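You operate a simulated robot arm through the tools that you are given. There is no shell and no other tool. Be economical: measure what you need, move in short steps, check, and stop when the job is done.

You are at the controls of a simulated two-armed robot. One attempt, no reset.

JOB
Pour the custard through the strainer and press all its lumps through.
Fine: jug and purple tamper go back; lift the strainer off on to the pan shelf of the cooker. Set down upright: purple jug, purple tamper.
Where things are to end (x, y in the base frame): strainer within 6 cm of [111, 99].

Only the result counts: the job must be done as asked and must still hold three seconds after the hand-in. Knocking over, shifting, dropping, spilling or breaking anything else fails it.

ROBOT AND FRAMES
Two 7-joint arms with two-finger parallel grippers on one trunk, on a base that drives. Base frame: it is fixed to the floor where the robot stands at the start and does not move with it; the origin is under the middle of the robot, x ahead of it, y to its left, z up; the surface under the hand at the start is at about z = 75. Lengths are in cm, angles in degrees, forces in N, time in s.
The left shoulder is at the start at [5, 16.8, 118.2], the right one opposite. With the tool pointing down near the work surface each hand reaches from about 10 to 64 cm from the robot's upright axis, wherever it stands, measured 20 degrees to its own side. Places, roughly: pan shelf of the cooker [110, 100, 50]. Payload 1.57 kg a hand.
Tool frame (each hand has its own): the origin (TCP) lies between the finger pads and is the grasp point; the fingertips stand 3 cm ahead of it; z points along the fingers, y is the line along which they close. Largest opening 8 cm; finger width 1.7, thickness 1.2; the body of the gripper, 4 by 8.2 cm, starts 8 cm behind the TCP.
Orientation is that of the tool frame in the base frame, as a unit quaternion [w, x, y, z]. With the fingers straight down and closing along the base's y, the tool's x points along the base's -x, its y along +y and its z along -z.

CONTROLS
- The arms move only by the tool nudge_tool. It takes "left_targets", "right_targets" or both (then of equal length, played together; a hand with none holds still); each is a list that holds one entry, the list of rows, each a list of 7 numbers: the shift along the tool's x, y, z in units of 25 mm (1.0 is 25 mm), then the turn, a rotation vector about the tool's x, y, z in units of 8 degrees (1.0 is 8 degrees), then the opening, from 0 (shut) to 1 (fully open). In form: [[[x, y, z, wx, wy, wz, hand], ...]]. A call has 1 to 8 rows; each row shifts and turns the commanded pose from where the row before left it, along the tool's axes as they then stand. A call with a number of a shift or a turn outside -1 to 1 is refused whole. A row lasts 0.2 s, in which the tool goes at most 5 cm and 8.6 degrees; a call with a longer step from one row to the next is refused whole, and so is a gripper value outside its range. A pose out of reach is approached as far as the arm can. The call stops where the force on the tool passes 40 N (or 10 N more than at its start, if that is more) or the arm is blocked; 0.2 s more then pass. Each finger travels about 4.5 cm/s and halts on what it meets, pressing with about 29 N; the grip force reading is that of the motor and also rises with nothing between the fingers. The clock runs only during rows and for 0.2 s after the last one: add rows that do not move to give the fingers time. It gives the time, the measured TCP pose, the force on the tool (base axes), the opening and the grip force at its end, in the units of the frame above (readings bear some noise), with the torque about the TCP (base axes, N m) and any sound that the robot's microphone picked up, and new pictures: "pictures" is both (left out), scene, wrist or none (wrist: the cameras of the hands that moved).
- Cameras (640 x 400 px; columns grow to the right, rows downward): "scene" is now at [12.45, -1.52, 138.8]; the picture's right is [-0.19, -0.98, 0.00], its down [-0.60, 0.12, -0.79] and it looks along [0.78, -0.15, -0.61] (base axes); focal length 214 px, centre (320, 200). "left" rides on the left gripper at [7.2, 0.7, -12.2] in its tool frame; the picture's right is [-0.09, 1.00, 0.00], its down [-0.84, -0.08, -0.54] and it looks along [-0.54, -0.05, 0.84] (tool axes); focal length 238 px, centre (320, 200). "right" rides on the right gripper at [7.2, -0.7, -12.2] in its tool frame; the picture's right is [0.09, 1.00, 0.00], its down [-0.84, 0.08, -0.54] and it looks along [-0.54, 0.05, 0.84] (tool axes); focal length 238 px, centre (320, 200).
- move_column(by): slides the trunk up (or, below 0, down) by that many cm; the arms and the scene camera ride with it, the base frame stays. It gives what a move gives, with no picture.
- roll_base(legs): drives the robot by 1 to 6 legs, each [ahead, left, turn to the left] in cm, cm and degrees, along the robot's own axes; the way and the turn of a leg run together, so that a leg with both is an arc; at most 150 cm and 180 degrees a leg. The arms and the cameras ride along, it lands a little off, and it stops where it bumps. It gives what a move gives, and a new picture of the scene camera.
- aim_head(pan, tilt): turns the head with the scene camera to pan (to the left, within 80 degrees either way) and tilt (down, from -29 to 69), counted from straight ahead of the robot. It gives what a move gives, and a new picture of the scene camera.
- probe_pixels(camera, pixels): there is no depth. For up to 12 entries [column, row, z] of the newest picture of that camera ("zoom" is the newest enlarged one), the place [x, y] in the base frame at which the ray of that pixel passes the height z, good to about 0.2 cm. No time passes.
- close_up(camera, box): a new picture of the part [left, top, right, bottom] of that camera's present view, enlarged. No time passes.
- hand_in(): hands the job in; it is judged then, once.

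Keep the steps short. Do not move on a guess: measure, check each grasp and each placing, and mend mistakes. In all there are 80 turns and 260 pictures (those below and enlarged ones count). Leave the grippers open and the arms clear of the work at the hand-in unless told otherwise, and finish with a single line.

The tools are called as name(argument=value, ...) on one line, values as JSON. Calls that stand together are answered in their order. nudge_tool: Moves the arms, as the interface text tells. Its arguments: {"type":"object","properties":{"left_targets":{"type":"array","items":{"type":"array","items":{"type":"array","items":{"type":"number"}}}},"right_targets":{"type":"array","items":{"type":"array","items":{"type":"array","items":{"type":"number"}}}},"pictures":{"type":"string","enum":["both","scene","wrist","none"]}},"required":[]} The other tools are called the same way: move_column (by) slides the trunk up or down; roll_base (legs) drives the base; aim_head (pan, tilt) turns the head that bears the scene camera; probe_pixels (camera, pixels) gives the place at which the rays of pixels pass given heights; close_up (camera, box) takes an enlarged picture of a part of a camera's view; hand_in () hands the job in.

At the start:

```text
t: 0.0
left_tcp_pos: [39.72, 10.57, 124.46]
left_ee_rot: [-0.001, 0.0, 1.0, 0.0]
left_force: [-0.4, 0.3, -0.3]
left_wrist_torque: [0.0, 0.01, -0.03]
left_gripper_width: 8.0
left_gripper_force: 0.1
right_tcp_pos: [34.5, -22.15, 129.22]
right_ee_rot: [0.001, 0.001, 1.0, 0.0]
right_force: [-0.2, -0.8, -0.4]
right_wrist_torque: [-0.03, 0.02, 0.0]
right_gripper_width: 8.0
right_gripper_force: 0.1
trunk travel left (down, up): [-35.0, 9.3]
robot x, y, heading: [-0.1, 0.14, -0.2]
head pan, tilt: [-10.9, 37.6]
```

scene: 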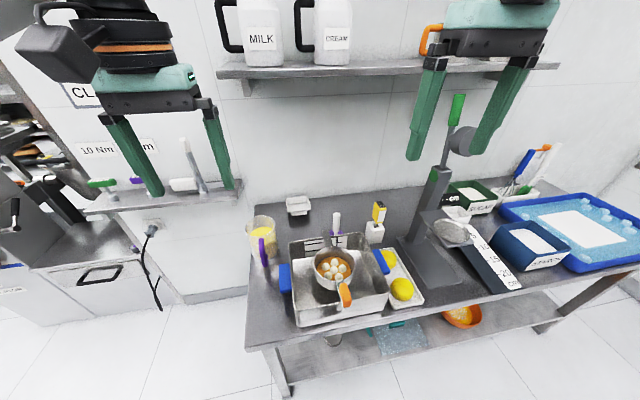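
right: 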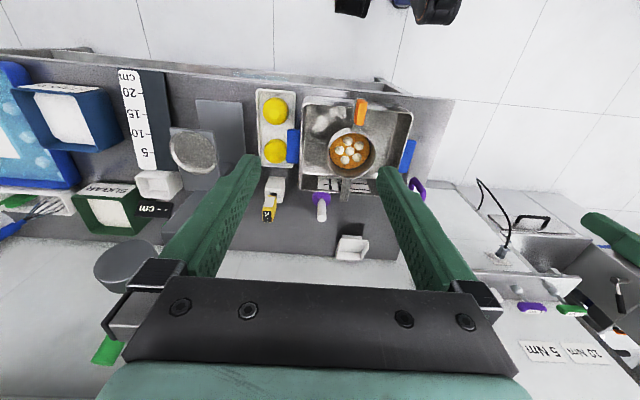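
left: 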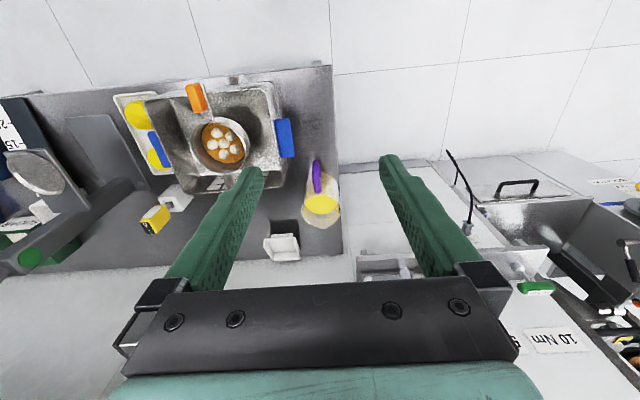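

I see the jug (purple handle, yellow custard) near scene (262,238), and a tray/pan with the strainer near (335,270). I'll take close-ups before doing anything.

close_up(camera="scene", box=[230, 180, 430, 340])

close_up(camera="right", box=[230, 80, 450, 280])

close_up(camera="left", box=[90, 60, 360, 270])

close_up(camera="scene", box=[0, 100, 260, 300])

```text
2.50 times, centred on (330, 260) of scene
```

zoom: 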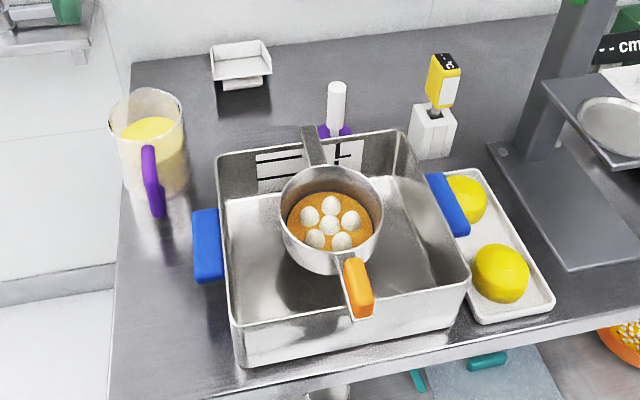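

```text
2.00 times, centred on (340, 180) of right
```

zoom: 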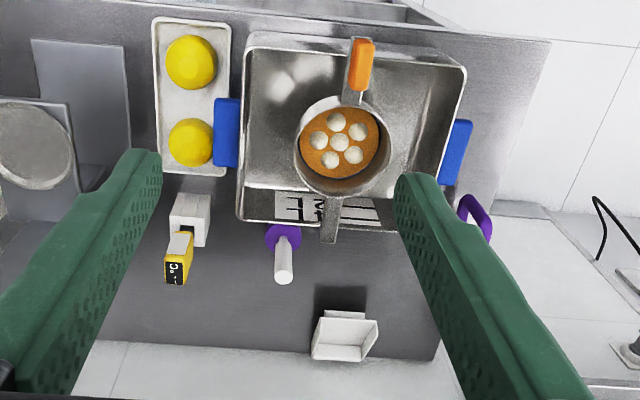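

```text
1.90 times, centred on (225, 165) of left
```

zoom: 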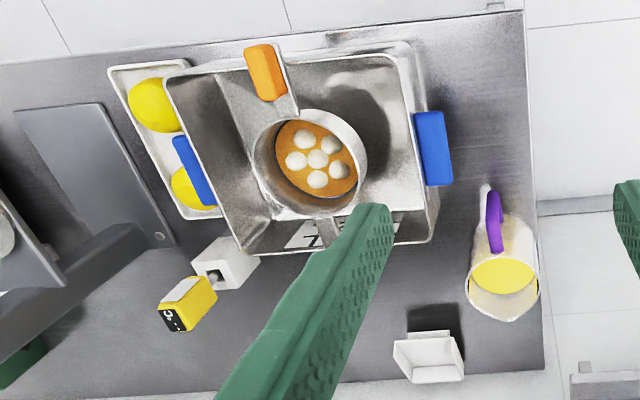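

```text
2.00 times, centred on (130, 200) of scene
```

zoom: 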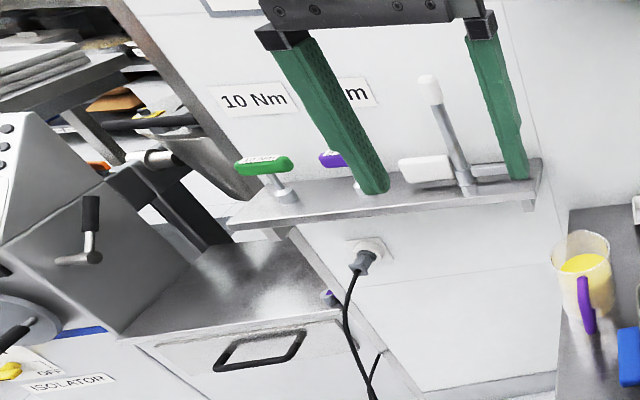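

Measuring the main points with table height 75 and assumed rim heights.

probe_pixels(camera="scene", pixels=[[298, 326, 75], [382, 308, 75], [248, 361, 75], [262, 258, 75], [261, 223, 90], [336, 235, 75], [337, 214, 87], [334, 262, 87], [345, 294, 87], [324, 236, 87], [295, 215, 75], [372, 243, 75]])

aim_head(pan=0, tilt=55)

```text
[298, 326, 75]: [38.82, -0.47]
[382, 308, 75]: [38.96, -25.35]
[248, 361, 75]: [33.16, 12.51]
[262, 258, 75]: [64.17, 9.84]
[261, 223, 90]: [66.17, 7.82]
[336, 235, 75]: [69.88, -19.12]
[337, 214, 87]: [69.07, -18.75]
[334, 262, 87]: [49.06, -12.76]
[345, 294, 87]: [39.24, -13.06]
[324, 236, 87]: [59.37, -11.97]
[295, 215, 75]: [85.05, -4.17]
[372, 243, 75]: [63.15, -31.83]
```

```text
t: 0.8
left_tcp_pos: [39.58, 10.72, 124.49]
left_ee_rot: [-0.001, 0.0, 1.0, -0.001]
left_force: [0.3, 0.4, -0.5]
left_wrist_torque: [-0.01, -0.02, 0.03]
left_gripper_width: 7.98
left_gripper_force: 0.0
right_tcp_pos: [34.56, -22.26, 129.12]
right_ee_rot: [0.001, 0.001, 1.0, 0.001]
right_force: [0.2, -0.3, 0.6]
right_wrist_torque: [0.0, -0.02, 0.03]
right_gripper_width: 7.97
right_gripper_force: 0.0
trunk travel left (down, up): [-35.0, 9.3]
robot x, y, heading: [0.31, -0.14, 0.2]
head pan, tilt: [0.0, 55.0]
```

scene: 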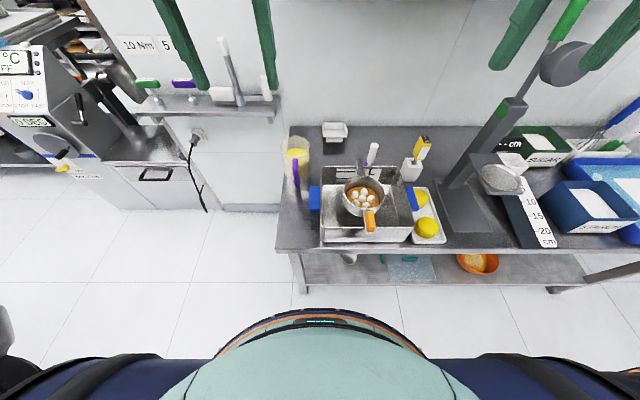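

Cross-checking heights with the wrist cameras: strainer rim, tamper top, jug rim, pan features.

probe_pixels(camera="right", pixels=[[352, 152, 84], [352, 152, 90], [361, 105, 84], [361, 105, 90], [322, 219, 84], [322, 219, 90], [321, 197, 75], [321, 197, 78], [345, 196, 84], [345, 196, 90]])

probe_pixels(camera="left", pixels=[[220, 145, 84], [220, 145, 90], [196, 97, 84], [196, 97, 90], [321, 204, 84], [321, 204, 90], [321, 204, 94], [317, 178, 80], [317, 178, 86], [224, 152, 75], [224, 152, 80], [323, 219, 75]])

close_up(camera="scene", box=[270, 110, 450, 270])

```text
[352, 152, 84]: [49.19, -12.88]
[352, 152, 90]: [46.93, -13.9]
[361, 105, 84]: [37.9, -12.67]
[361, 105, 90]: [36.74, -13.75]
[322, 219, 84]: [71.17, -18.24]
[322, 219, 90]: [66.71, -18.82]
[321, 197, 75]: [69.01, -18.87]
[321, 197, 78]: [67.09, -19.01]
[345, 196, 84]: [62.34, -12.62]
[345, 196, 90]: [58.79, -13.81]
```

```text
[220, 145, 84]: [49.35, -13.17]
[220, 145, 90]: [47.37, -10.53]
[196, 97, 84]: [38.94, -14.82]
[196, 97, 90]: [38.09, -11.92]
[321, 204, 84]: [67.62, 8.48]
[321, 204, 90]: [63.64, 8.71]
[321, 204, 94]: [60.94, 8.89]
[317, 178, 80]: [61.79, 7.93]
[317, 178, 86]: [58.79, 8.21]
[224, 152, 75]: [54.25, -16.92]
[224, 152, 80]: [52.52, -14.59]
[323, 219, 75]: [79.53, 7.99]
```

```text
2.50 times, centred on (360, 190) of scene
```

zoom: 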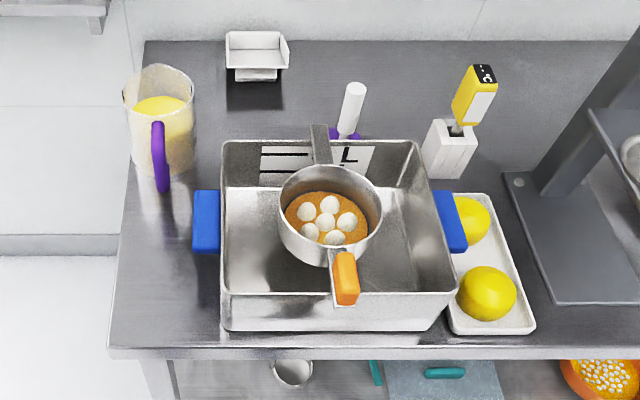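

Checking clearance of the robot's own front vs. the table edge and shelf.

probe_pixels(camera="scene", pixels=[[330, 248, 75], [330, 308, 30], [330, 308, 60], [330, 308, 90], [330, 283, 25], [330, 283, 40], [302, 290, 0], [290, 160, 75], [297, 152, 90], [295, 186, 80]])

close_up(camera="scene", box=[270, 120, 340, 210])

close_up(camera="left", box=[270, 140, 370, 230])

```text
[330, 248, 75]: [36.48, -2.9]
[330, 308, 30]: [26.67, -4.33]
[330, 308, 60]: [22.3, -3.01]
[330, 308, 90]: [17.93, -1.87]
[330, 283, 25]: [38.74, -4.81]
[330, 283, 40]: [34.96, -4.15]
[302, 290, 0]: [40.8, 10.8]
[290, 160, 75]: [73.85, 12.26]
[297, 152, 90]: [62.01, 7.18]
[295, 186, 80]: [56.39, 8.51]
```

```text
4.44 times, centred on (305, 165) of scene
```

zoom: 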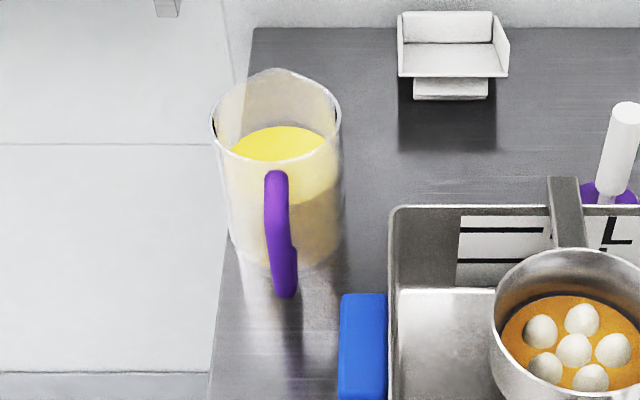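

```text
4.44 times, centred on (320, 185) of left
```

zoom: 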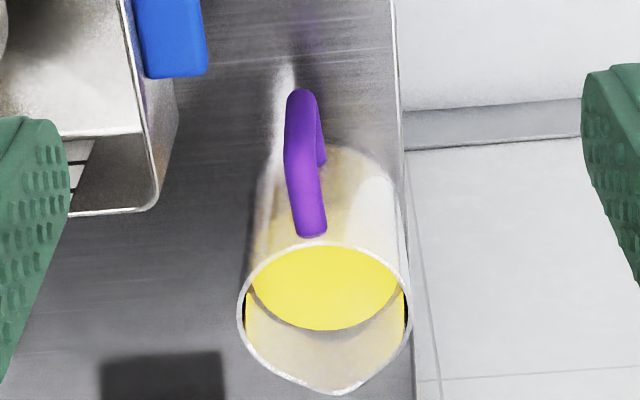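

probe_pixels(camera="left", pixels=[[315, 177, 84], [315, 177, 87], [315, 177, 90], [316, 161, 76], [316, 161, 79], [316, 161, 82], [303, 206, 88], [341, 206, 88], [303, 206, 91], [341, 206, 91]])

probe_pixels(camera="scene", pixels=[[295, 160, 84], [295, 160, 87], [295, 160, 90], [297, 186, 76], [297, 186, 79], [297, 186, 82], [280.5, 146, 88], [309.5, 146, 88], [280.5, 146, 91], [309.5, 146, 91]])

```text
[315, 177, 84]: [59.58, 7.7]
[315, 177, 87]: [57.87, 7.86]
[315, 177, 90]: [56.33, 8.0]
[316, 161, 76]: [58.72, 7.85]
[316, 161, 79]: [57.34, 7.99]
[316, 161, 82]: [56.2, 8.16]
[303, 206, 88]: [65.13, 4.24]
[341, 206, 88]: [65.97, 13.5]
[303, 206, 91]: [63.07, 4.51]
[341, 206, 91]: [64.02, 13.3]
```

```text
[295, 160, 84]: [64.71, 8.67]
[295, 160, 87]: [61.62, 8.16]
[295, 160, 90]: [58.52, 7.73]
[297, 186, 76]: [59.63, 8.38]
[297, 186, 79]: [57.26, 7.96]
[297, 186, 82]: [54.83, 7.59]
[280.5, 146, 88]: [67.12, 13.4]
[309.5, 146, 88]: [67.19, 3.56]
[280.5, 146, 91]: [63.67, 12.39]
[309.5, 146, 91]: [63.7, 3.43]
```

The jug's handle bar is at about (57.3, 8.0), z 79–89, the spout faces away (+x), and the rim is at z≈91. The tamper at (69,−19) is a little beyond reach, so I'll roll ahead 6 cm.

roll_base(legs=[[6, 0, 0]])

```text
t: 1.8
left_tcp_pos: [45.66, 10.55, 124.52]
left_ee_rot: [-0.001, 0.0, 1.0, 0.0]
left_force: [0.5, -0.6, 0.6]
left_wrist_torque: [0.04, 0.05, 0.0]
left_gripper_width: 8.01
left_gripper_force: 0.1
right_tcp_pos: [40.49, -22.36, 129.2]
right_ee_rot: [0.0, 0.001, 1.0, -0.001]
right_force: [0.4, 0.1, -0.2]
right_wrist_torque: [-0.01, 0.05, -0.01]
right_gripper_width: 7.99
right_gripper_force: 0.0
trunk travel left (down, up): [-35.0, 9.3]
robot x, y, heading: [6.01, 0.09, 0.3]
head pan, tilt: [0.0, 55.0]
```

scene: 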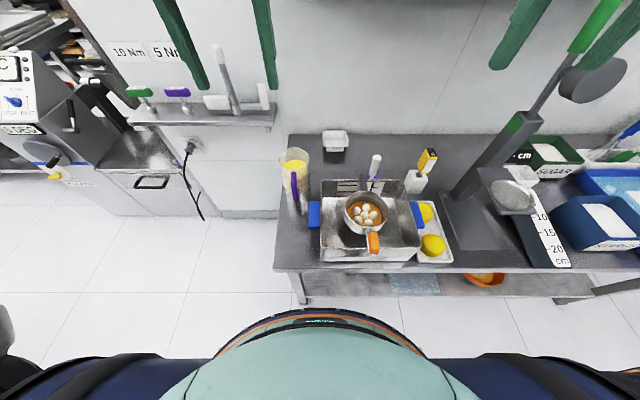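

Clear. Pitching the left hand forward-down to ~26° below horizontal, shifting to y≈8.

nudge_tool(left_targets=[[[0, -0.5, 0, 0, -1, 0, 1], [0, -0.5, 0, 0, -1, 0, 1], [0, 0, 0, 0, -1, 0, 1], [0, 0, 0, 0, -1, 0, 1], [0, 0, 0, 0, -1, 0, 1], [0, 0, 0, 0, -1, 0, 1], [0, 0, 0, 0, -1, 0, 1], [0, 0, 0, 0, -1, 0, 1]]], pictures="both")

```text
t: 3.6
left_tcp_pos: [45.59, 8.29, 124.67]
left_ee_rot: [0.531, 0.0, 0.848, -0.001]
left_force: [-0.2, -0.2, -0.5]
left_wrist_torque: [0.03, -0.03, 0.02]
left_gripper_width: 7.99
left_gripper_force: 0.1
right_tcp_pos: [40.35, -22.28, 129.2]
right_ee_rot: [0.001, 0.0, 1.0, 0.0]
right_force: [-0.5, 0.8, -0.3]
right_wrist_torque: [0.03, -0.01, 0.01]
right_gripper_width: 7.99
right_gripper_force: 0.1
trunk travel left (down, up): [-35.0, 9.3]
robot x, y, heading: [5.89, 0.06, 0.2]
head pan, tilt: [0.0, 55.0]
```

scene: 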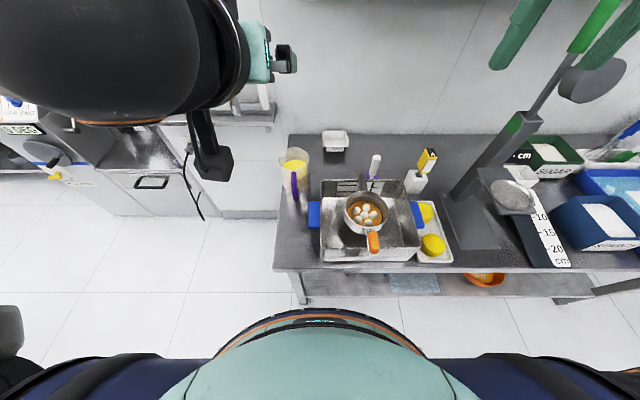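
left: 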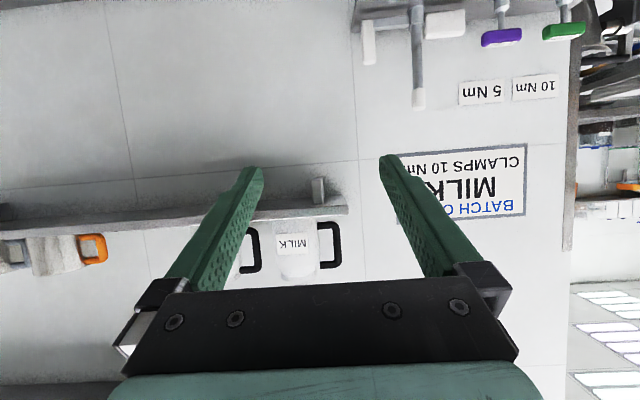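

Pose good. Descending towards a pre-grasp in front of the handle.

nudge_tool(left_targets=[[[0.98, 0, 0.52, 0, 0, 0, 1], [0.98, 0, 0.52, 0, 0, 0, 1], [0.98, 0, 0.52, 0, 0, 0, 1], [0.98, 0, 0.52, 0, 0, 0, 1], [0.98, 0, 0.52, 0, 0, 0, 1], [0.98, 0, 0.52, 0, 0, 0, 1], [0.98, 0, 0.52, 0, 0, 0, 1], [0.98, 0, 0.52, 0, 0, 0, 1]]], pictures="both")

```text
t: 5.4
left_tcp_pos: [46.23, 8.35, 102.16]
left_ee_rot: [0.53, 0.0, 0.848, -0.001]
left_force: [-0.7, 0.8, -0.5]
left_wrist_torque: [-0.04, -0.02, 0.0]
left_gripper_width: 7.97
left_gripper_force: 0.0
right_tcp_pos: [40.44, -22.28, 129.15]
right_ee_rot: [0.0, 0.001, 1.0, 0.001]
right_force: [-0.5, 0.1, 0.2]
right_wrist_torque: [0.0, -0.02, -0.01]
right_gripper_width: 7.97
right_gripper_force: 0.1
trunk travel left (down, up): [-35.0, 9.3]
robot x, y, heading: [5.82, -0.26, -0.1]
head pan, tilt: [0.0, 55.0]
```

scene: 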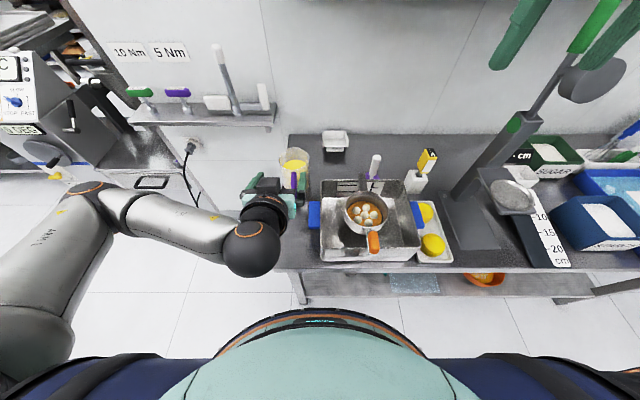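
left: 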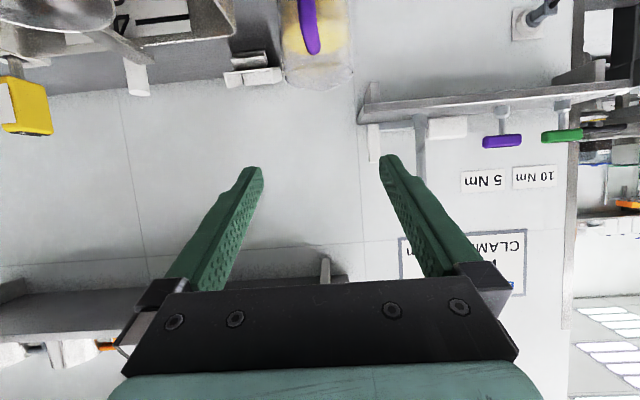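

nudge_tool(left_targets=[[[0.864, -0.02, 0.534, 0, 0, 0, 1], [0.864, -0.02, 0.534, 0, 0, 0, 1], [0.864, -0.02, 0.534, 0, 0, 0, 1], [0.864, -0.02, 0.534, 0, 0, 0, 1], [0.864, -0.02, 0.534, 0, 0, 0, 1], [0.864, -0.02, 0.534, 0, 0, 0, 1], [0.864, -0.02, 0.534, 0, 0, 0, 1]]], pictures="both")

```text
t: 7.0
left_tcp_pos: [48.18, 7.68, 85.22]
left_ee_rot: [0.538, -0.003, 0.843, -0.004]
left_force: [-6.6, 3.0, 28.1]
left_wrist_torque: [-1.25, -0.57, -0.26]
left_gripper_width: 7.82
left_gripper_force: 0.0
right_tcp_pos: [40.14, -22.31, 129.46]
right_ee_rot: [0.002, 0.002, 1.0, -0.001]
right_force: [-0.6, -0.1, 0.8]
right_wrist_torque: [0.01, 0.01, -0.06]
right_gripper_width: 7.99
right_gripper_force: 0.1
trunk travel left (down, up): [-35.0, 9.3]
robot x, y, heading: [5.96, -0.07, 0.2]
head pan, tilt: [0.0, 55.0]
```

scene: 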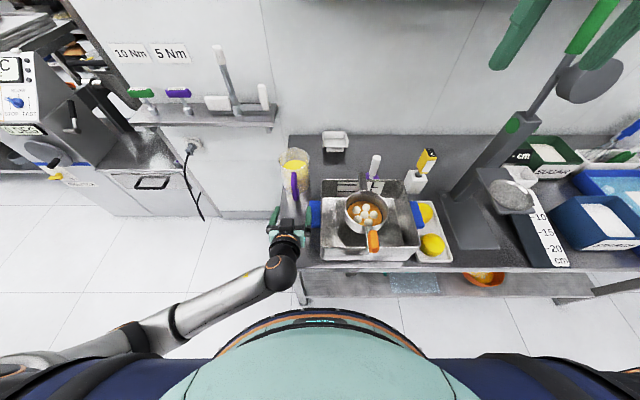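
left: 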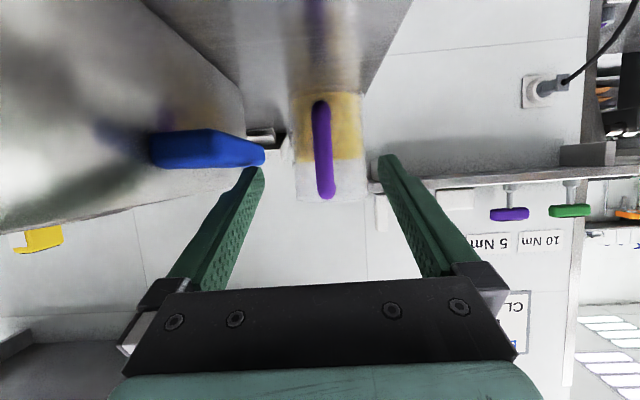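

There's contact: 28 N with a torque that points to the −y finger touching the pan's blue handle (image 255,160). I'm backing off up, then narrowing the fingers.

nudge_tool(left_targets=[[[-0.9, 0.12, -0.88, 0, 0, 0, 1], [-0.5, 0, -0.2, 0, 0, 0, 0.45], [0, 0, 0, 0, 0, 0, 0.45], [0, 0, 0, 0, 0, 0, 0.45]]], pictures="both")

close_up(camera="scene", box=[260, 130, 440, 290])

```text
t: 8.2
left_tcp_pos: [48.01, 10.41, 85.42]
left_ee_rot: [0.509, 0.008, 0.859, 0.051]
left_force: [-0.6, 0.1, 0.2]
left_wrist_torque: [0.0, 0.06, -0.01]
left_gripper_width: 3.61
left_gripper_force: 0.0
right_tcp_pos: [40.49, -22.43, 129.34]
right_ee_rot: [0.001, 0.001, 1.0, -0.001]
right_force: [-1.0, 0.3, -0.5]
right_wrist_torque: [0.01, 0.03, -0.04]
right_gripper_width: 7.99
right_gripper_force: 0.0
trunk travel left (down, up): [-35.0, 9.3]
robot x, y, heading: [5.63, 0.08, 0.1]
head pan, tilt: [0.0, 55.0]
stopped in row 4 (left hand): the arm was blocked; the commanded pose is now the measured one
```

scene: 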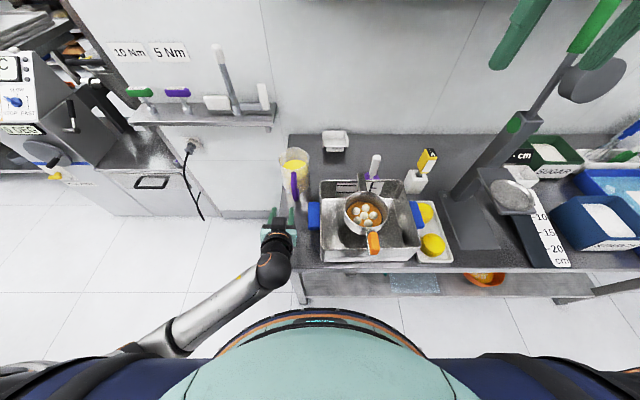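
left: 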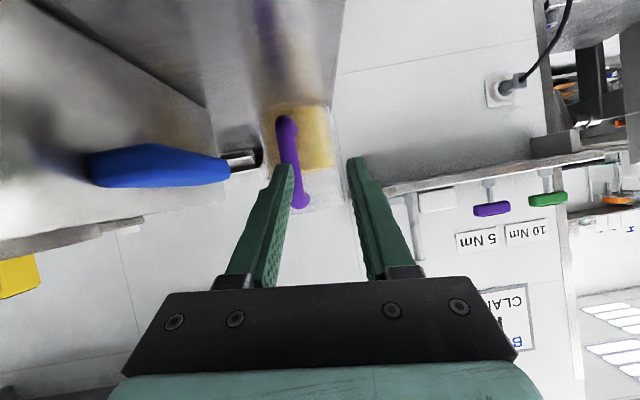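

```text
2.50 times, centred on (350, 210) of scene
```

zoom: 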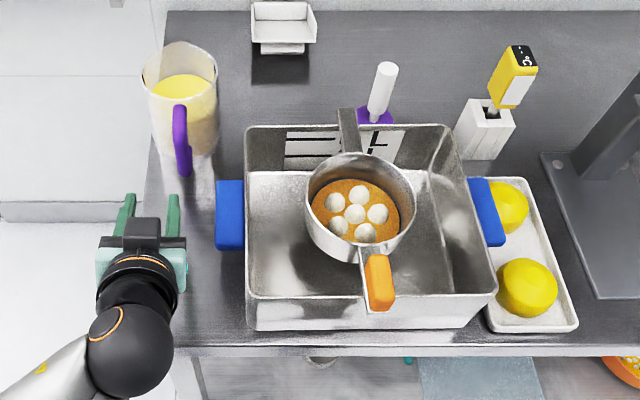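

The arm reports it is blocked now, with no force at the tool. I'd guess the low forearm or elbow is at the table edge. Lifting straight up in small steps.

nudge_tool(left_targets=[[[-0.7, 0, -0.38, 0, 0, 0, 0.45], [-0.7, 0, -0.38, 0, 0, 0, 0.45], [-0.7, 0, -0.38, 0, 0, 0, 0.45]]], pictures="scene")

```text
t: 9.0
left_tcp_pos: [48.68, 13.59, 84.92]
left_ee_rot: [0.459, 0.033, 0.878, 0.133]
left_force: [0.0, 0.1, -1.1]
left_wrist_torque: [0.02, 0.0, 0.0]
left_gripper_width: 3.61
left_gripper_force: 0.0
right_tcp_pos: [40.4, -22.24, 129.24]
right_ee_rot: [0.002, 0.0, 1.0, 0.0]
right_force: [0.3, -0.3, 0.3]
right_wrist_torque: [-0.01, -0.01, -0.01]
right_gripper_width: 7.99
right_gripper_force: 0.0
trunk travel left (down, up): [-35.0, 9.3]
robot x, y, heading: [5.83, 0.23, 0.1]
head pan, tilt: [0.0, 55.0]
stopped in row 3 (left hand): the arm was blocked; the commanded pose is now the measured one
```

scene: 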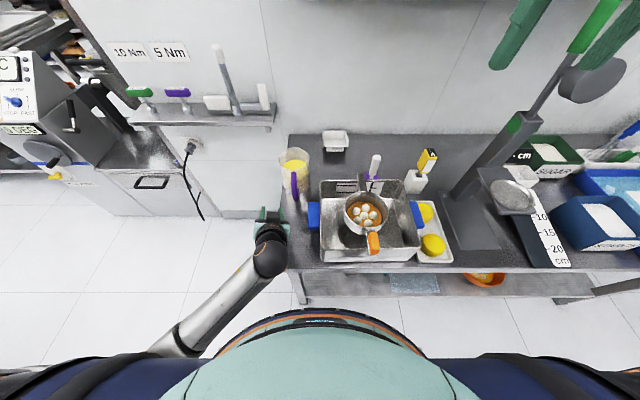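

Commanding up drifts it sideways, so the elbow is jammed (probably the forearm on the table edge). Rolling the base straight back will free it without sweeping over anything.

roll_base(legs=[[-10, 0, 0]])

aim_head(pan=35, tilt=60)

```text
t: 10.2
left_tcp_pos: [38.76, 13.65, 85.09]
left_ee_rot: [0.461, 0.033, 0.877, 0.132]
left_force: [-0.4, -0.4, 0.6]
left_wrist_torque: [-0.03, 0.0, 0.03]
left_gripper_width: 3.62
left_gripper_force: 0.1
right_tcp_pos: [30.52, -22.24, 129.33]
right_ee_rot: [0.002, 0.001, 1.0, 0.0]
right_force: [-0.8, -1.1, -0.8]
right_wrist_torque: [0.0, -0.01, 0.01]
right_gripper_width: 8.0
right_gripper_force: 0.0
trunk travel left (down, up): [-35.0, 9.3]
robot x, y, heading: [-3.64, -0.17, 0.2]
head pan, tilt: [0.0, 55.0]
```

scene: 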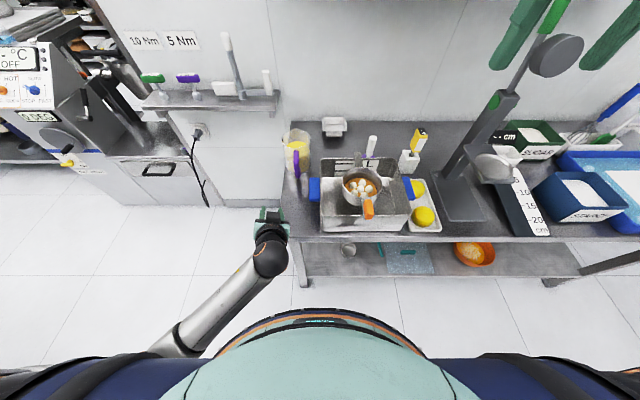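

```text
t: 11.2
left_tcp_pos: [38.9, 13.48, 84.92]
left_ee_rot: [0.459, 0.033, 0.878, 0.133]
left_force: [-0.7, 0.4, -0.7]
left_wrist_torque: [0.01, 0.01, 0.04]
left_gripper_width: 3.59
left_gripper_force: 0.1
right_tcp_pos: [30.61, -22.26, 129.1]
right_ee_rot: [0.0, 0.0, 1.0, 0.0]
right_force: [-0.8, 0.1, 0.5]
right_wrist_torque: [0.01, 0.01, 0.02]
right_gripper_width: 8.03
right_gripper_force: 0.1
trunk travel left (down, up): [-35.0, 9.3]
robot x, y, heading: [-4.03, -0.27, 0.1]
head pan, tilt: [35.0, 60.0]
```

scene: 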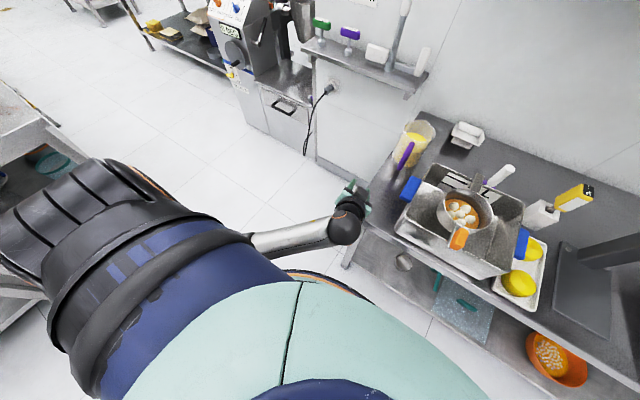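

The elbow is folded in against the torso: I was standing too close for that pose. From here (robot x≈−4) I'll raise the hand and extend.

nudge_tool(left_targets=[[[-0.79, 0.19, -0.22, 0, 0, 0, 0.45], [-0.79, 0.19, -0.22, 0, 0, 0, 0.45], [-0.79, 0.19, -0.22, 0, 0, 0, 0.45], [-0.79, 0.19, -0.22, 0, 0, 0, 0.45], [-0.79, 0.19, -0.22, 0, 0, 0, 0.45], [-0.79, 0.19, -0.22, 0, 0, 0, 0.45]]], pictures="scene")

```text
t: 12.8
left_tcp_pos: [43.12, 16.68, 96.38]
left_ee_rot: [0.457, 0.044, 0.869, 0.183]
left_force: [0.6, -0.1, 0.4]
left_wrist_torque: [0.02, 0.01, 0.03]
left_gripper_width: 3.59
left_gripper_force: 0.1
right_tcp_pos: [30.63, -22.23, 129.23]
right_ee_rot: [0.002, 0.0, 1.0, 0.0]
right_force: [-0.5, -0.2, -0.6]
right_wrist_torque: [-0.01, 0.01, 0.01]
right_gripper_width: 7.99
right_gripper_force: 0.1
trunk travel left (down, up): [-35.0, 9.3]
robot x, y, heading: [-3.61, 0.25, 0.0]
head pan, tilt: [35.0, 60.0]
stopped in row 6 (left hand): the arm was blocked; the commanded pose is now the measured one
```

scene: 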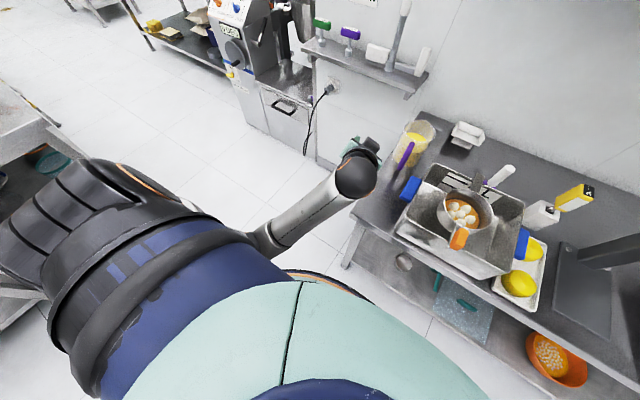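

Still elbow-limited. I'll yaw the hand to point more rightward (elbow swings out) while rising.

nudge_tool(left_targets=[[[-0.62, 0.29, -0.41, 0.778, -0.358, 0.514, 0.45], [-0.62, 0.29, -0.41, 0.778, -0.358, 0.514, 0.45], [-0.62, 0.29, -0.41, 0.778, -0.358, 0.514, 0.45], [-0.62, 0.29, -0.41, 0.778, -0.358, 0.514, 0.45], [-0.62, 0.29, -0.41, 0.778, -0.358, 0.514, 0.45], [-0.62, 0.29, -0.41, 0.778, -0.358, 0.514, 0.45]]], pictures="scene")

```text
t: 14.2
left_tcp_pos: [43.23, 16.58, 108.36]
left_ee_rot: [0.492, 0.394, 0.776, -0.02]
left_force: [-0.2, -0.2, 0.2]
left_wrist_torque: [0.0, -0.02, 0.01]
left_gripper_width: 3.61
left_gripper_force: 0.0
right_tcp_pos: [30.73, -22.47, 129.26]
right_ee_rot: [0.001, 0.0, 1.0, -0.001]
right_force: [-0.1, 0.6, 0.0]
right_wrist_torque: [0.01, -0.03, 0.05]
right_gripper_width: 7.99
right_gripper_force: 0.0
trunk travel left (down, up): [-35.0, 9.3]
robot x, y, heading: [-3.93, -0.06, 0.3]
head pan, tilt: [35.0, 60.0]
```

scene: 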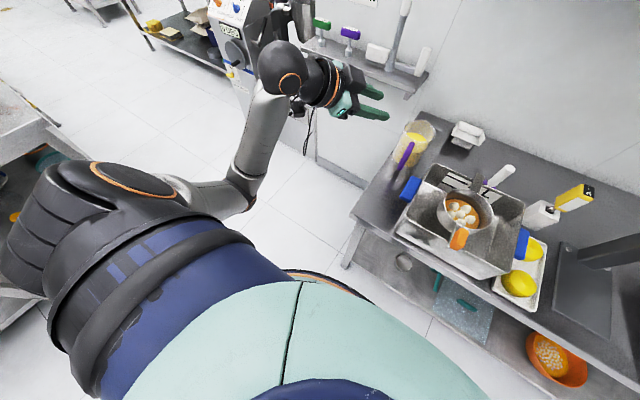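

Free again. Next: yaw back 14° and remove the roll so the closing line is level, at this height.

nudge_tool(left_targets=[[[0, 0, 0, -0.682, 0.312, -0.45, 0.5], [0, 0, 0, -0.682, 0.312, -0.45, 0.5], [0, 0, 0, 0, 0, -1, 0.5], [0, 0, 0, 0, 0, -1, 0.5], [0, 0, 0, 0, 0, -1, 0.5]]], pictures="scene")

```text
t: 15.4
left_tcp_pos: [43.06, 16.61, 108.19]
left_ee_rot: [0.488, 0.119, 0.862, -0.064]
left_force: [0.3, 0.5, 0.0]
left_wrist_torque: [0.03, -0.03, 0.0]
left_gripper_width: 3.96
left_gripper_force: 0.1
right_tcp_pos: [30.82, -22.41, 129.32]
right_ee_rot: [0.002, 0.0, 1.0, 0.0]
right_force: [0.0, 0.2, -0.1]
right_wrist_torque: [-0.01, 0.0, 0.0]
right_gripper_width: 8.0
right_gripper_force: 0.0
trunk travel left (down, up): [-35.0, 9.3]
robot x, y, heading: [-3.95, -0.23, -0.1]
head pan, tilt: [35.0, 60.0]
```

scene: 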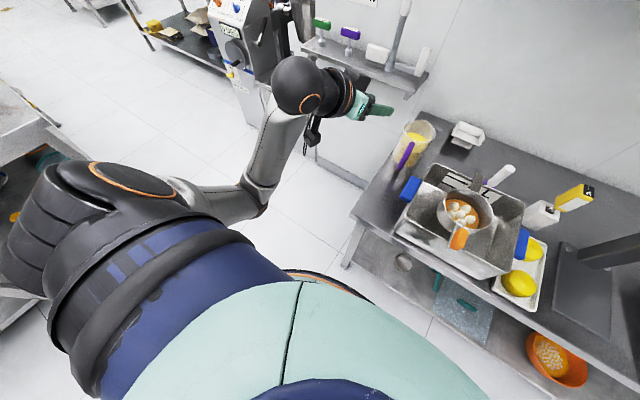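

The arm is still strongly folded, so I'll roll back another 8 cm to work more extended.

roll_base(legs=[[-8, 0, 0]])

```text
t: 16.4
left_tcp_pos: [35.05, 16.74, 108.29]
left_ee_rot: [0.489, 0.119, 0.862, -0.064]
left_force: [-0.8, -0.1, 0.9]
left_wrist_torque: [0.0, 0.01, -0.01]
left_gripper_width: 4.0
left_gripper_force: 0.1
right_tcp_pos: [22.69, -22.22, 129.27]
right_ee_rot: [0.0, 0.0, 1.0, 0.0]
right_force: [0.1, 0.8, -0.1]
right_wrist_torque: [0.01, -0.06, 0.0]
right_gripper_width: 8.03
right_gripper_force: 0.1
trunk travel left (down, up): [-35.0, 9.3]
robot x, y, heading: [-11.75, 0.47, 0.1]
head pan, tilt: [35.0, 60.0]
```

scene: 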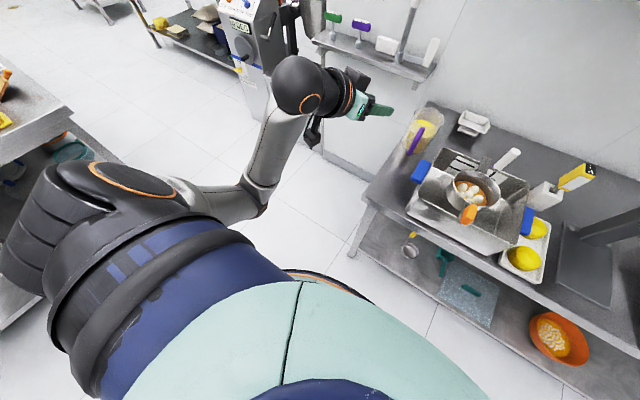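

nudge_tool(left_targets=[[[-0.12, -0.03, 0.98, 0, 0, 0, 0.5], [-0.12, -0.03, 0.98, 0, 0, 0, 0.5], [-0.12, -0.03, 0.98, 0, 0, 0, 0.5], [-0.12, -0.03, 0.98, 0, 0, 0, 0.5], [-0.12, -0.03, 0.98, 0, 0, 0, 0.5], [-0.12, -0.03, 0.98, 0, 0, 0, 0.5]]], pictures="none")

nudge_tool(left_targets=[[[0.92, -0.14, 0.57, 0, 0, 0, 0.5], [0.92, -0.14, 0.57, 0, 0, 0, 0.5], [0.92, -0.14, 0.57, 0, 0, 0, 0.5], [0.92, -0.14, 0.57, 0, 0, 0, 0.5], [0.92, -0.14, 0.57, 0, 0, 0, 0.5], [0.92, -0.14, 0.57, 0, 0, 0, 0.5]]], pictures="both")

```text
t: 17.9
left_tcp_pos: [48.11, 12.55, 102.41]
left_ee_rot: [0.488, 0.119, 0.862, -0.064]
left_force: [-0.4, -0.6, 0.1]
left_wrist_torque: [0.0, 0.01, -0.03]
left_gripper_width: 3.99
left_gripper_force: 0.0
right_tcp_pos: [22.8, -22.29, 129.31]
right_ee_rot: [0.0, 0.001, 1.0, 0.001]
right_force: [0.2, -0.2, -0.1]
right_wrist_torque: [0.03, -0.02, 0.02]
right_gripper_width: 7.98
right_gripper_force: 0.1
trunk travel left (down, up): [-35.0, 9.3]
robot x, y, heading: [-11.62, -0.26, 0.1]
head pan, tilt: [35.0, 60.0]
```

```text
t: 19.2
left_tcp_pos: [47.98, 10.64, 85.87]
left_ee_rot: [0.489, 0.119, 0.862, -0.064]
left_force: [0.6, 0.6, -0.1]
left_wrist_torque: [0.0, -0.01, 0.02]
left_gripper_width: 4.0
left_gripper_force: 0.1
right_tcp_pos: [22.78, -22.33, 129.2]
right_ee_rot: [0.0, 0.001, 1.0, 0.0]
right_force: [-0.4, -0.7, -0.3]
right_wrist_torque: [0.02, 0.03, 0.02]
right_gripper_width: 8.01
right_gripper_force: 0.0
trunk travel left (down, up): [-35.0, 9.3]
robot x, y, heading: [-11.64, -0.2, 0.0]
head pan, tilt: [35.0, 60.0]
```

scene: 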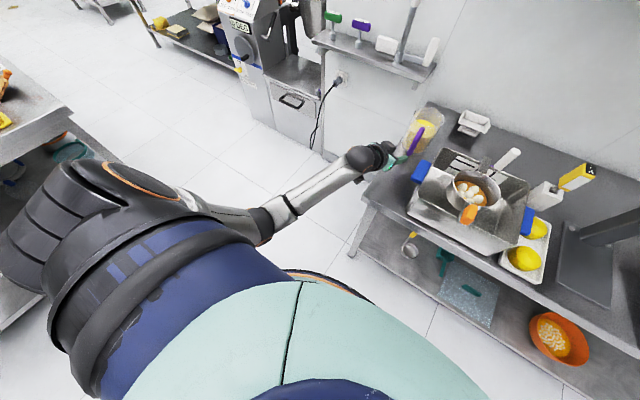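
left: 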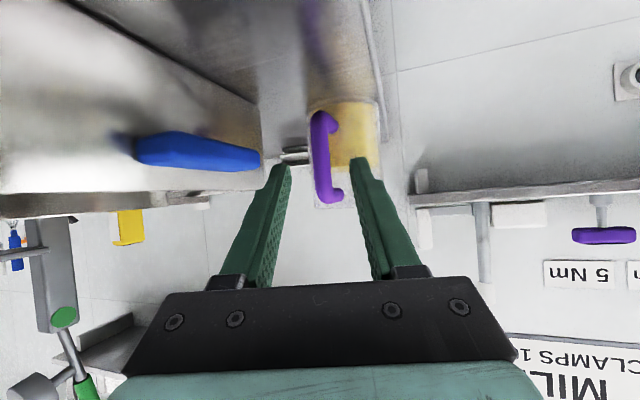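

The handle is between the fingers in view. Measuring it from here.

probe_pixels(camera="left", pixels=[[320, 155, 84], [320, 155, 83], [320, 120, 79], [322, 195, 89], [322, 195, 88], [270, 160, 84], [250, 165, 84]])

close_up(camera="left", box=[230, 80, 410, 230])

```text
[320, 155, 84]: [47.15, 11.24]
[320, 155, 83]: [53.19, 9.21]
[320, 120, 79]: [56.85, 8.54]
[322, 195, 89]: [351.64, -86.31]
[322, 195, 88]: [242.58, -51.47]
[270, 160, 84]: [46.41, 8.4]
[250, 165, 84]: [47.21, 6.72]
```

```text
2.67 times, centred on (320, 155) of left
```

zoom: 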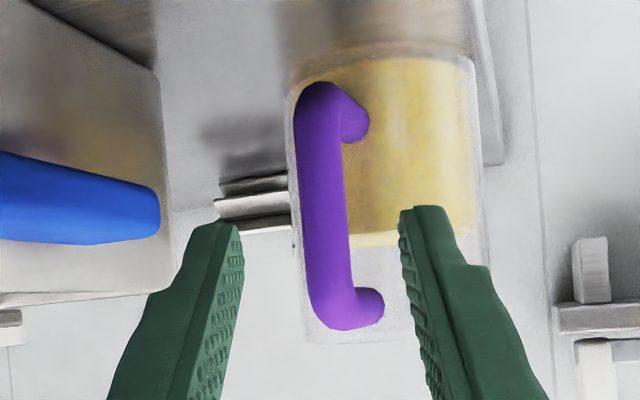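

Aligned. Advancing to the handle with a short stop before the jug wall.

nudge_tool(left_targets=[[[-0.31, -0.01, 0.79, 0, 0, 0, 0.5], [-0.31, -0.01, 0.79, 0, 0, 0, 0.5], [-0.31, -0.01, 0.79, 0, 0, 0, 0.5], [-0.31, -0.01, 0.79, 0, 0, 0, 0.5]]], pictures="wrist")

close_up(camera="scene", box=[360, 90, 460, 190])

```text
t: 20.2
left_tcp_pos: [56.0, 8.41, 84.44]
left_ee_rot: [0.489, 0.119, 0.862, -0.063]
left_force: [0.5, 0.2, 0.0]
left_wrist_torque: [0.0, -0.02, -0.02]
left_gripper_width: 4.0
left_gripper_force: 0.1
right_tcp_pos: [22.84, -22.29, 129.21]
right_ee_rot: [0.0, 0.001, 1.0, 0.001]
right_force: [0.8, -0.5, -0.2]
right_wrist_torque: [0.02, 0.06, 0.02]
right_gripper_width: 8.02
right_gripper_force: 0.1
trunk travel left (down, up): [-35.0, 9.3]
robot x, y, heading: [-11.64, 0.19, 0.1]
head pan, tilt: [35.0, 60.0]
```

left: 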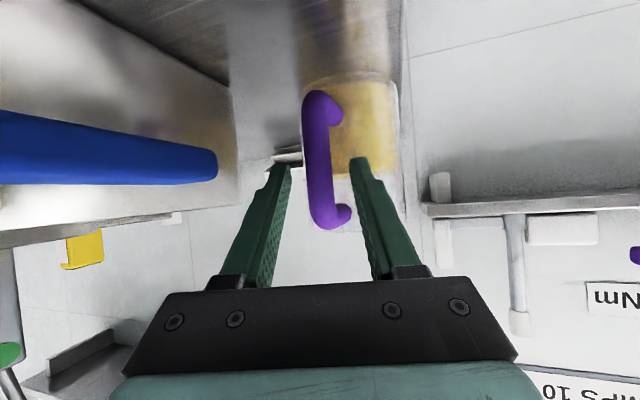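

```text
4.00 times, centred on (410, 140) of scene
```

zoom: 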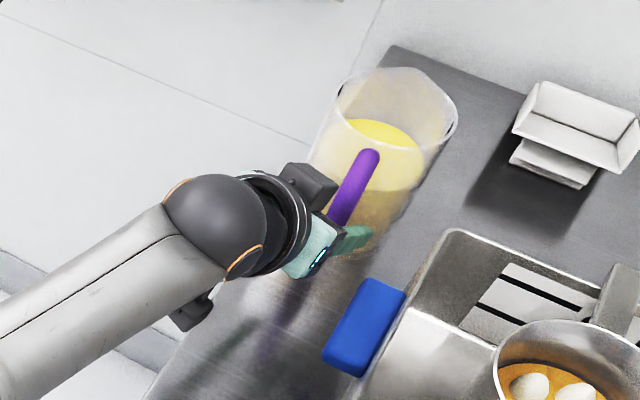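

Closing on the handle bar.

nudge_tool(left_targets=[[[0, 0, 0.12, 0, 0, 0, 0.3], [0, 0, 0, 0, 0, 0, 0.1], [0, 0, 0, 0, 0, 0, 0], [0, 0, 0, 0, 0, 0, 0], [0, 0, 0, 0, 0, 0, 0]]], pictures="wrist")

```text
t: 21.4
left_tcp_pos: [56.13, 8.36, 84.34]
left_ee_rot: [0.488, 0.119, 0.862, -0.064]
left_force: [0.2, -0.7, 1.2]
left_wrist_torque: [0.01, 0.01, -0.03]
left_gripper_width: 1.71
left_gripper_force: 29.1
right_tcp_pos: [22.92, -22.32, 129.2]
right_ee_rot: [0.001, 0.0, 1.0, 0.0]
right_force: [-1.0, 0.4, -0.6]
right_wrist_torque: [0.01, -0.01, -0.01]
right_gripper_width: 8.0
right_gripper_force: 0.1
trunk travel left (down, up): [-35.0, 9.3]
robot x, y, heading: [-11.73, -0.07, -0.1]
head pan, tilt: [35.0, 60.0]
```

left: 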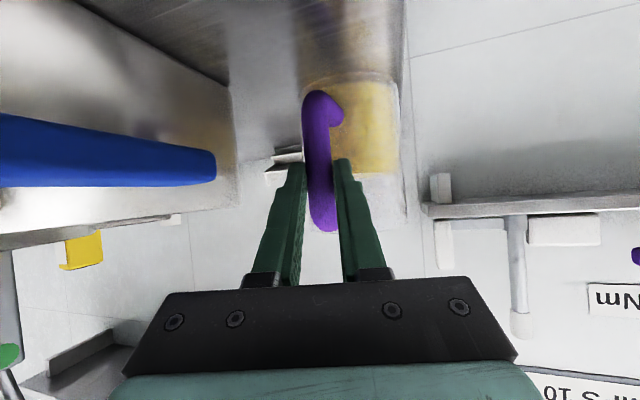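

Gripped (width 1.71, 29 N). Record the return pose: TCP (56.13, 8.36, 84.34). Lift straight up 3 cm as a test.

nudge_tool(left_targets=[[[-0.34, 0, -0.206, 0, 0, 0, 0], [-0.34, 0, -0.206, 0, 0, 0, 0], [-0.34, 0, -0.206, 0, 0, 0, 0], [0, 0, 0, 0, 0, 0, 0]]], pictures="both")

```text
t: 22.4
left_tcp_pos: [56.33, 8.47, 87.64]
left_ee_rot: [0.491, 0.118, 0.861, -0.062]
left_force: [2.2, 1.9, 3.1]
left_wrist_torque: [-0.03, -0.25, 0.26]
left_gripper_width: 2.17
left_gripper_force: 29.1
right_tcp_pos: [22.8, -22.25, 129.17]
right_ee_rot: [0.001, 0.0, 1.0, 0.0]
right_force: [-0.3, 0.7, 0.0]
right_wrist_torque: [-0.02, 0.01, -0.01]
right_gripper_width: 8.0
right_gripper_force: 0.1
trunk travel left (down, up): [-35.0, 9.3]
robot x, y, heading: [-11.8, 0.11, 0.3]
head pan, tilt: [35.0, 60.0]
```

scene: 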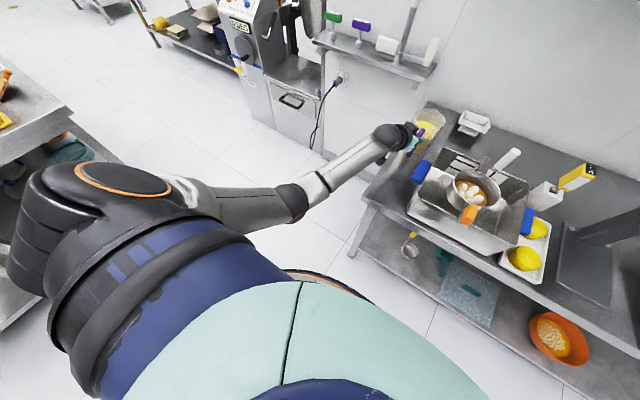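
left: 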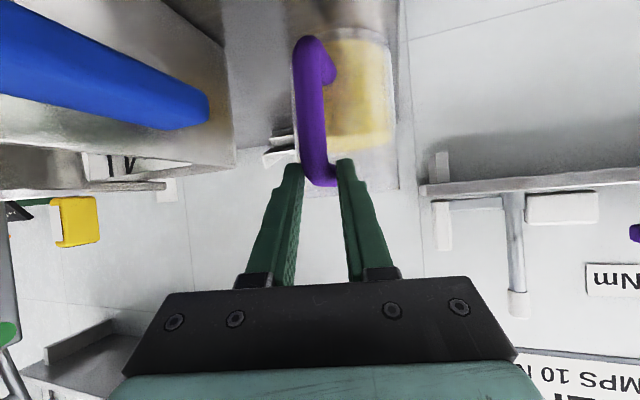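

The fingers slid up the bar: they only had it by the tips. Lowering back, opening, then going deeper.

nudge_tool(left_targets=[[[0, 0, 0, 0, 0, 0, 0.45], [0.34, 0, 0.206, 0, 0, 0, 0.45], [0.34, 0, 0.206, 0, 0, 0, 0.45], [0.34, 0, 0.206, 0, 0, 0, 0.45], [0, 0, 0, 0, 0, 0, 0.45]]], pictures="wrist")

close_up(camera="left", box=[250, 70, 410, 240])

aim_head(pan=5, tilt=40)

close_up(camera="scene", box=[250, 140, 390, 270])

```text
t: 23.6
left_tcp_pos: [56.12, 8.23, 84.37]
left_ee_rot: [0.489, 0.118, 0.862, -0.062]
left_force: [0.1, 0.6, 0.7]
left_wrist_torque: [-0.01, 0.0, 0.02]
left_gripper_width: 3.57
left_gripper_force: 0.0
right_tcp_pos: [22.88, -22.29, 129.26]
right_ee_rot: [0.001, 0.002, 1.0, 0.0]
right_force: [-0.1, 0.1, -0.8]
right_wrist_torque: [0.05, 0.04, -0.02]
right_gripper_width: 7.99
right_gripper_force: 0.0
trunk travel left (down, up): [-35.0, 9.3]
robot x, y, heading: [-11.42, 0.07, -0.0]
head pan, tilt: [35.0, 60.0]
```

left: 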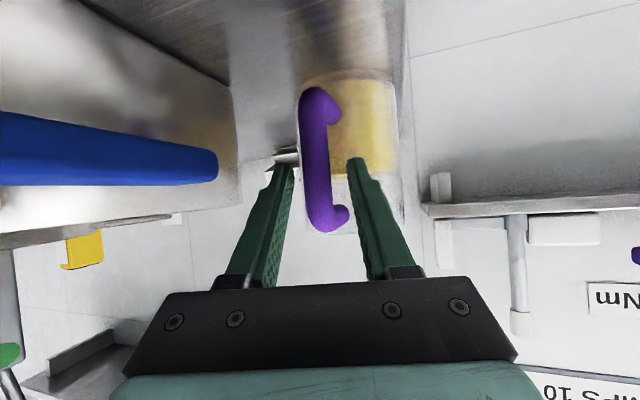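

```text
2.35 times, centred on (330, 155) of left
```

zoom: 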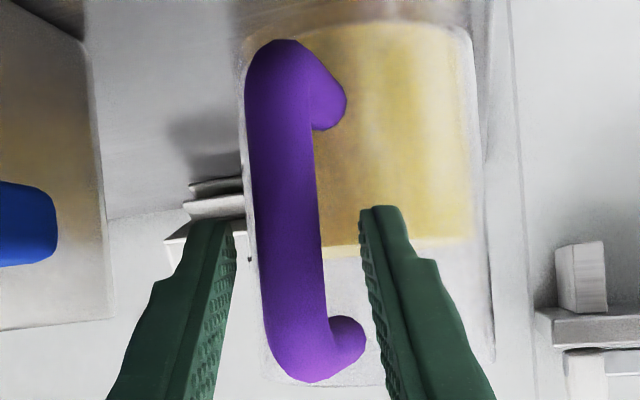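

```text
t: 24.6
left_tcp_pos: [56.07, 8.25, 84.5]
left_ee_rot: [0.488, 0.118, 0.862, -0.063]
left_force: [0.3, 0.1, 0.0]
left_wrist_torque: [-0.05, -0.03, -0.01]
left_gripper_width: 3.6
left_gripper_force: 0.2
right_tcp_pos: [22.84, -22.36, 129.24]
right_ee_rot: [0.001, 0.001, 1.0, 0.001]
right_force: [-0.1, 0.4, 0.9]
right_wrist_torque: [0.01, 0.0, 0.01]
right_gripper_width: 8.0
right_gripper_force: 0.2
trunk travel left (down, up): [-35.0, 9.3]
robot x, y, heading: [-11.85, 0.44, -0.0]
head pan, tilt: [5.0, 40.0]
```

scene: 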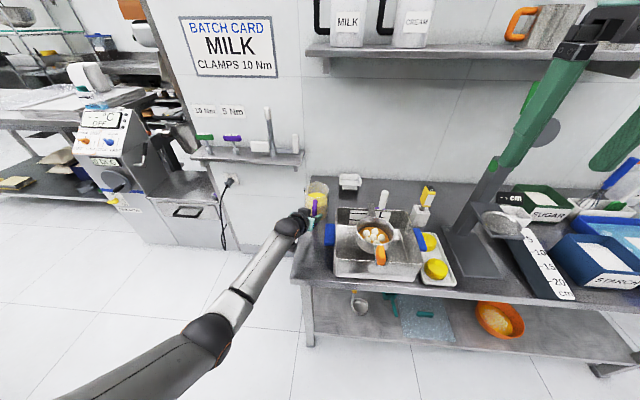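

```text
3.08 times, centred on (320, 205) of scene
```

zoom: 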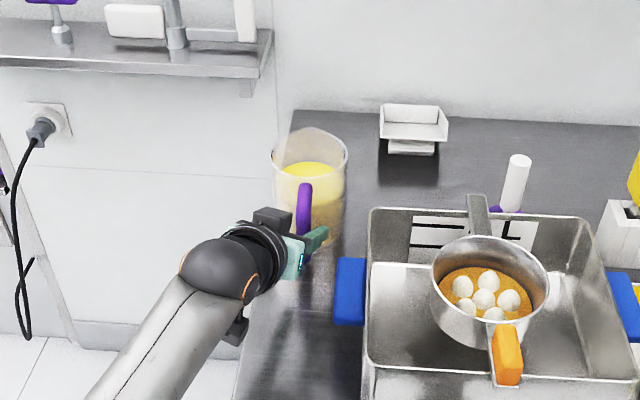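

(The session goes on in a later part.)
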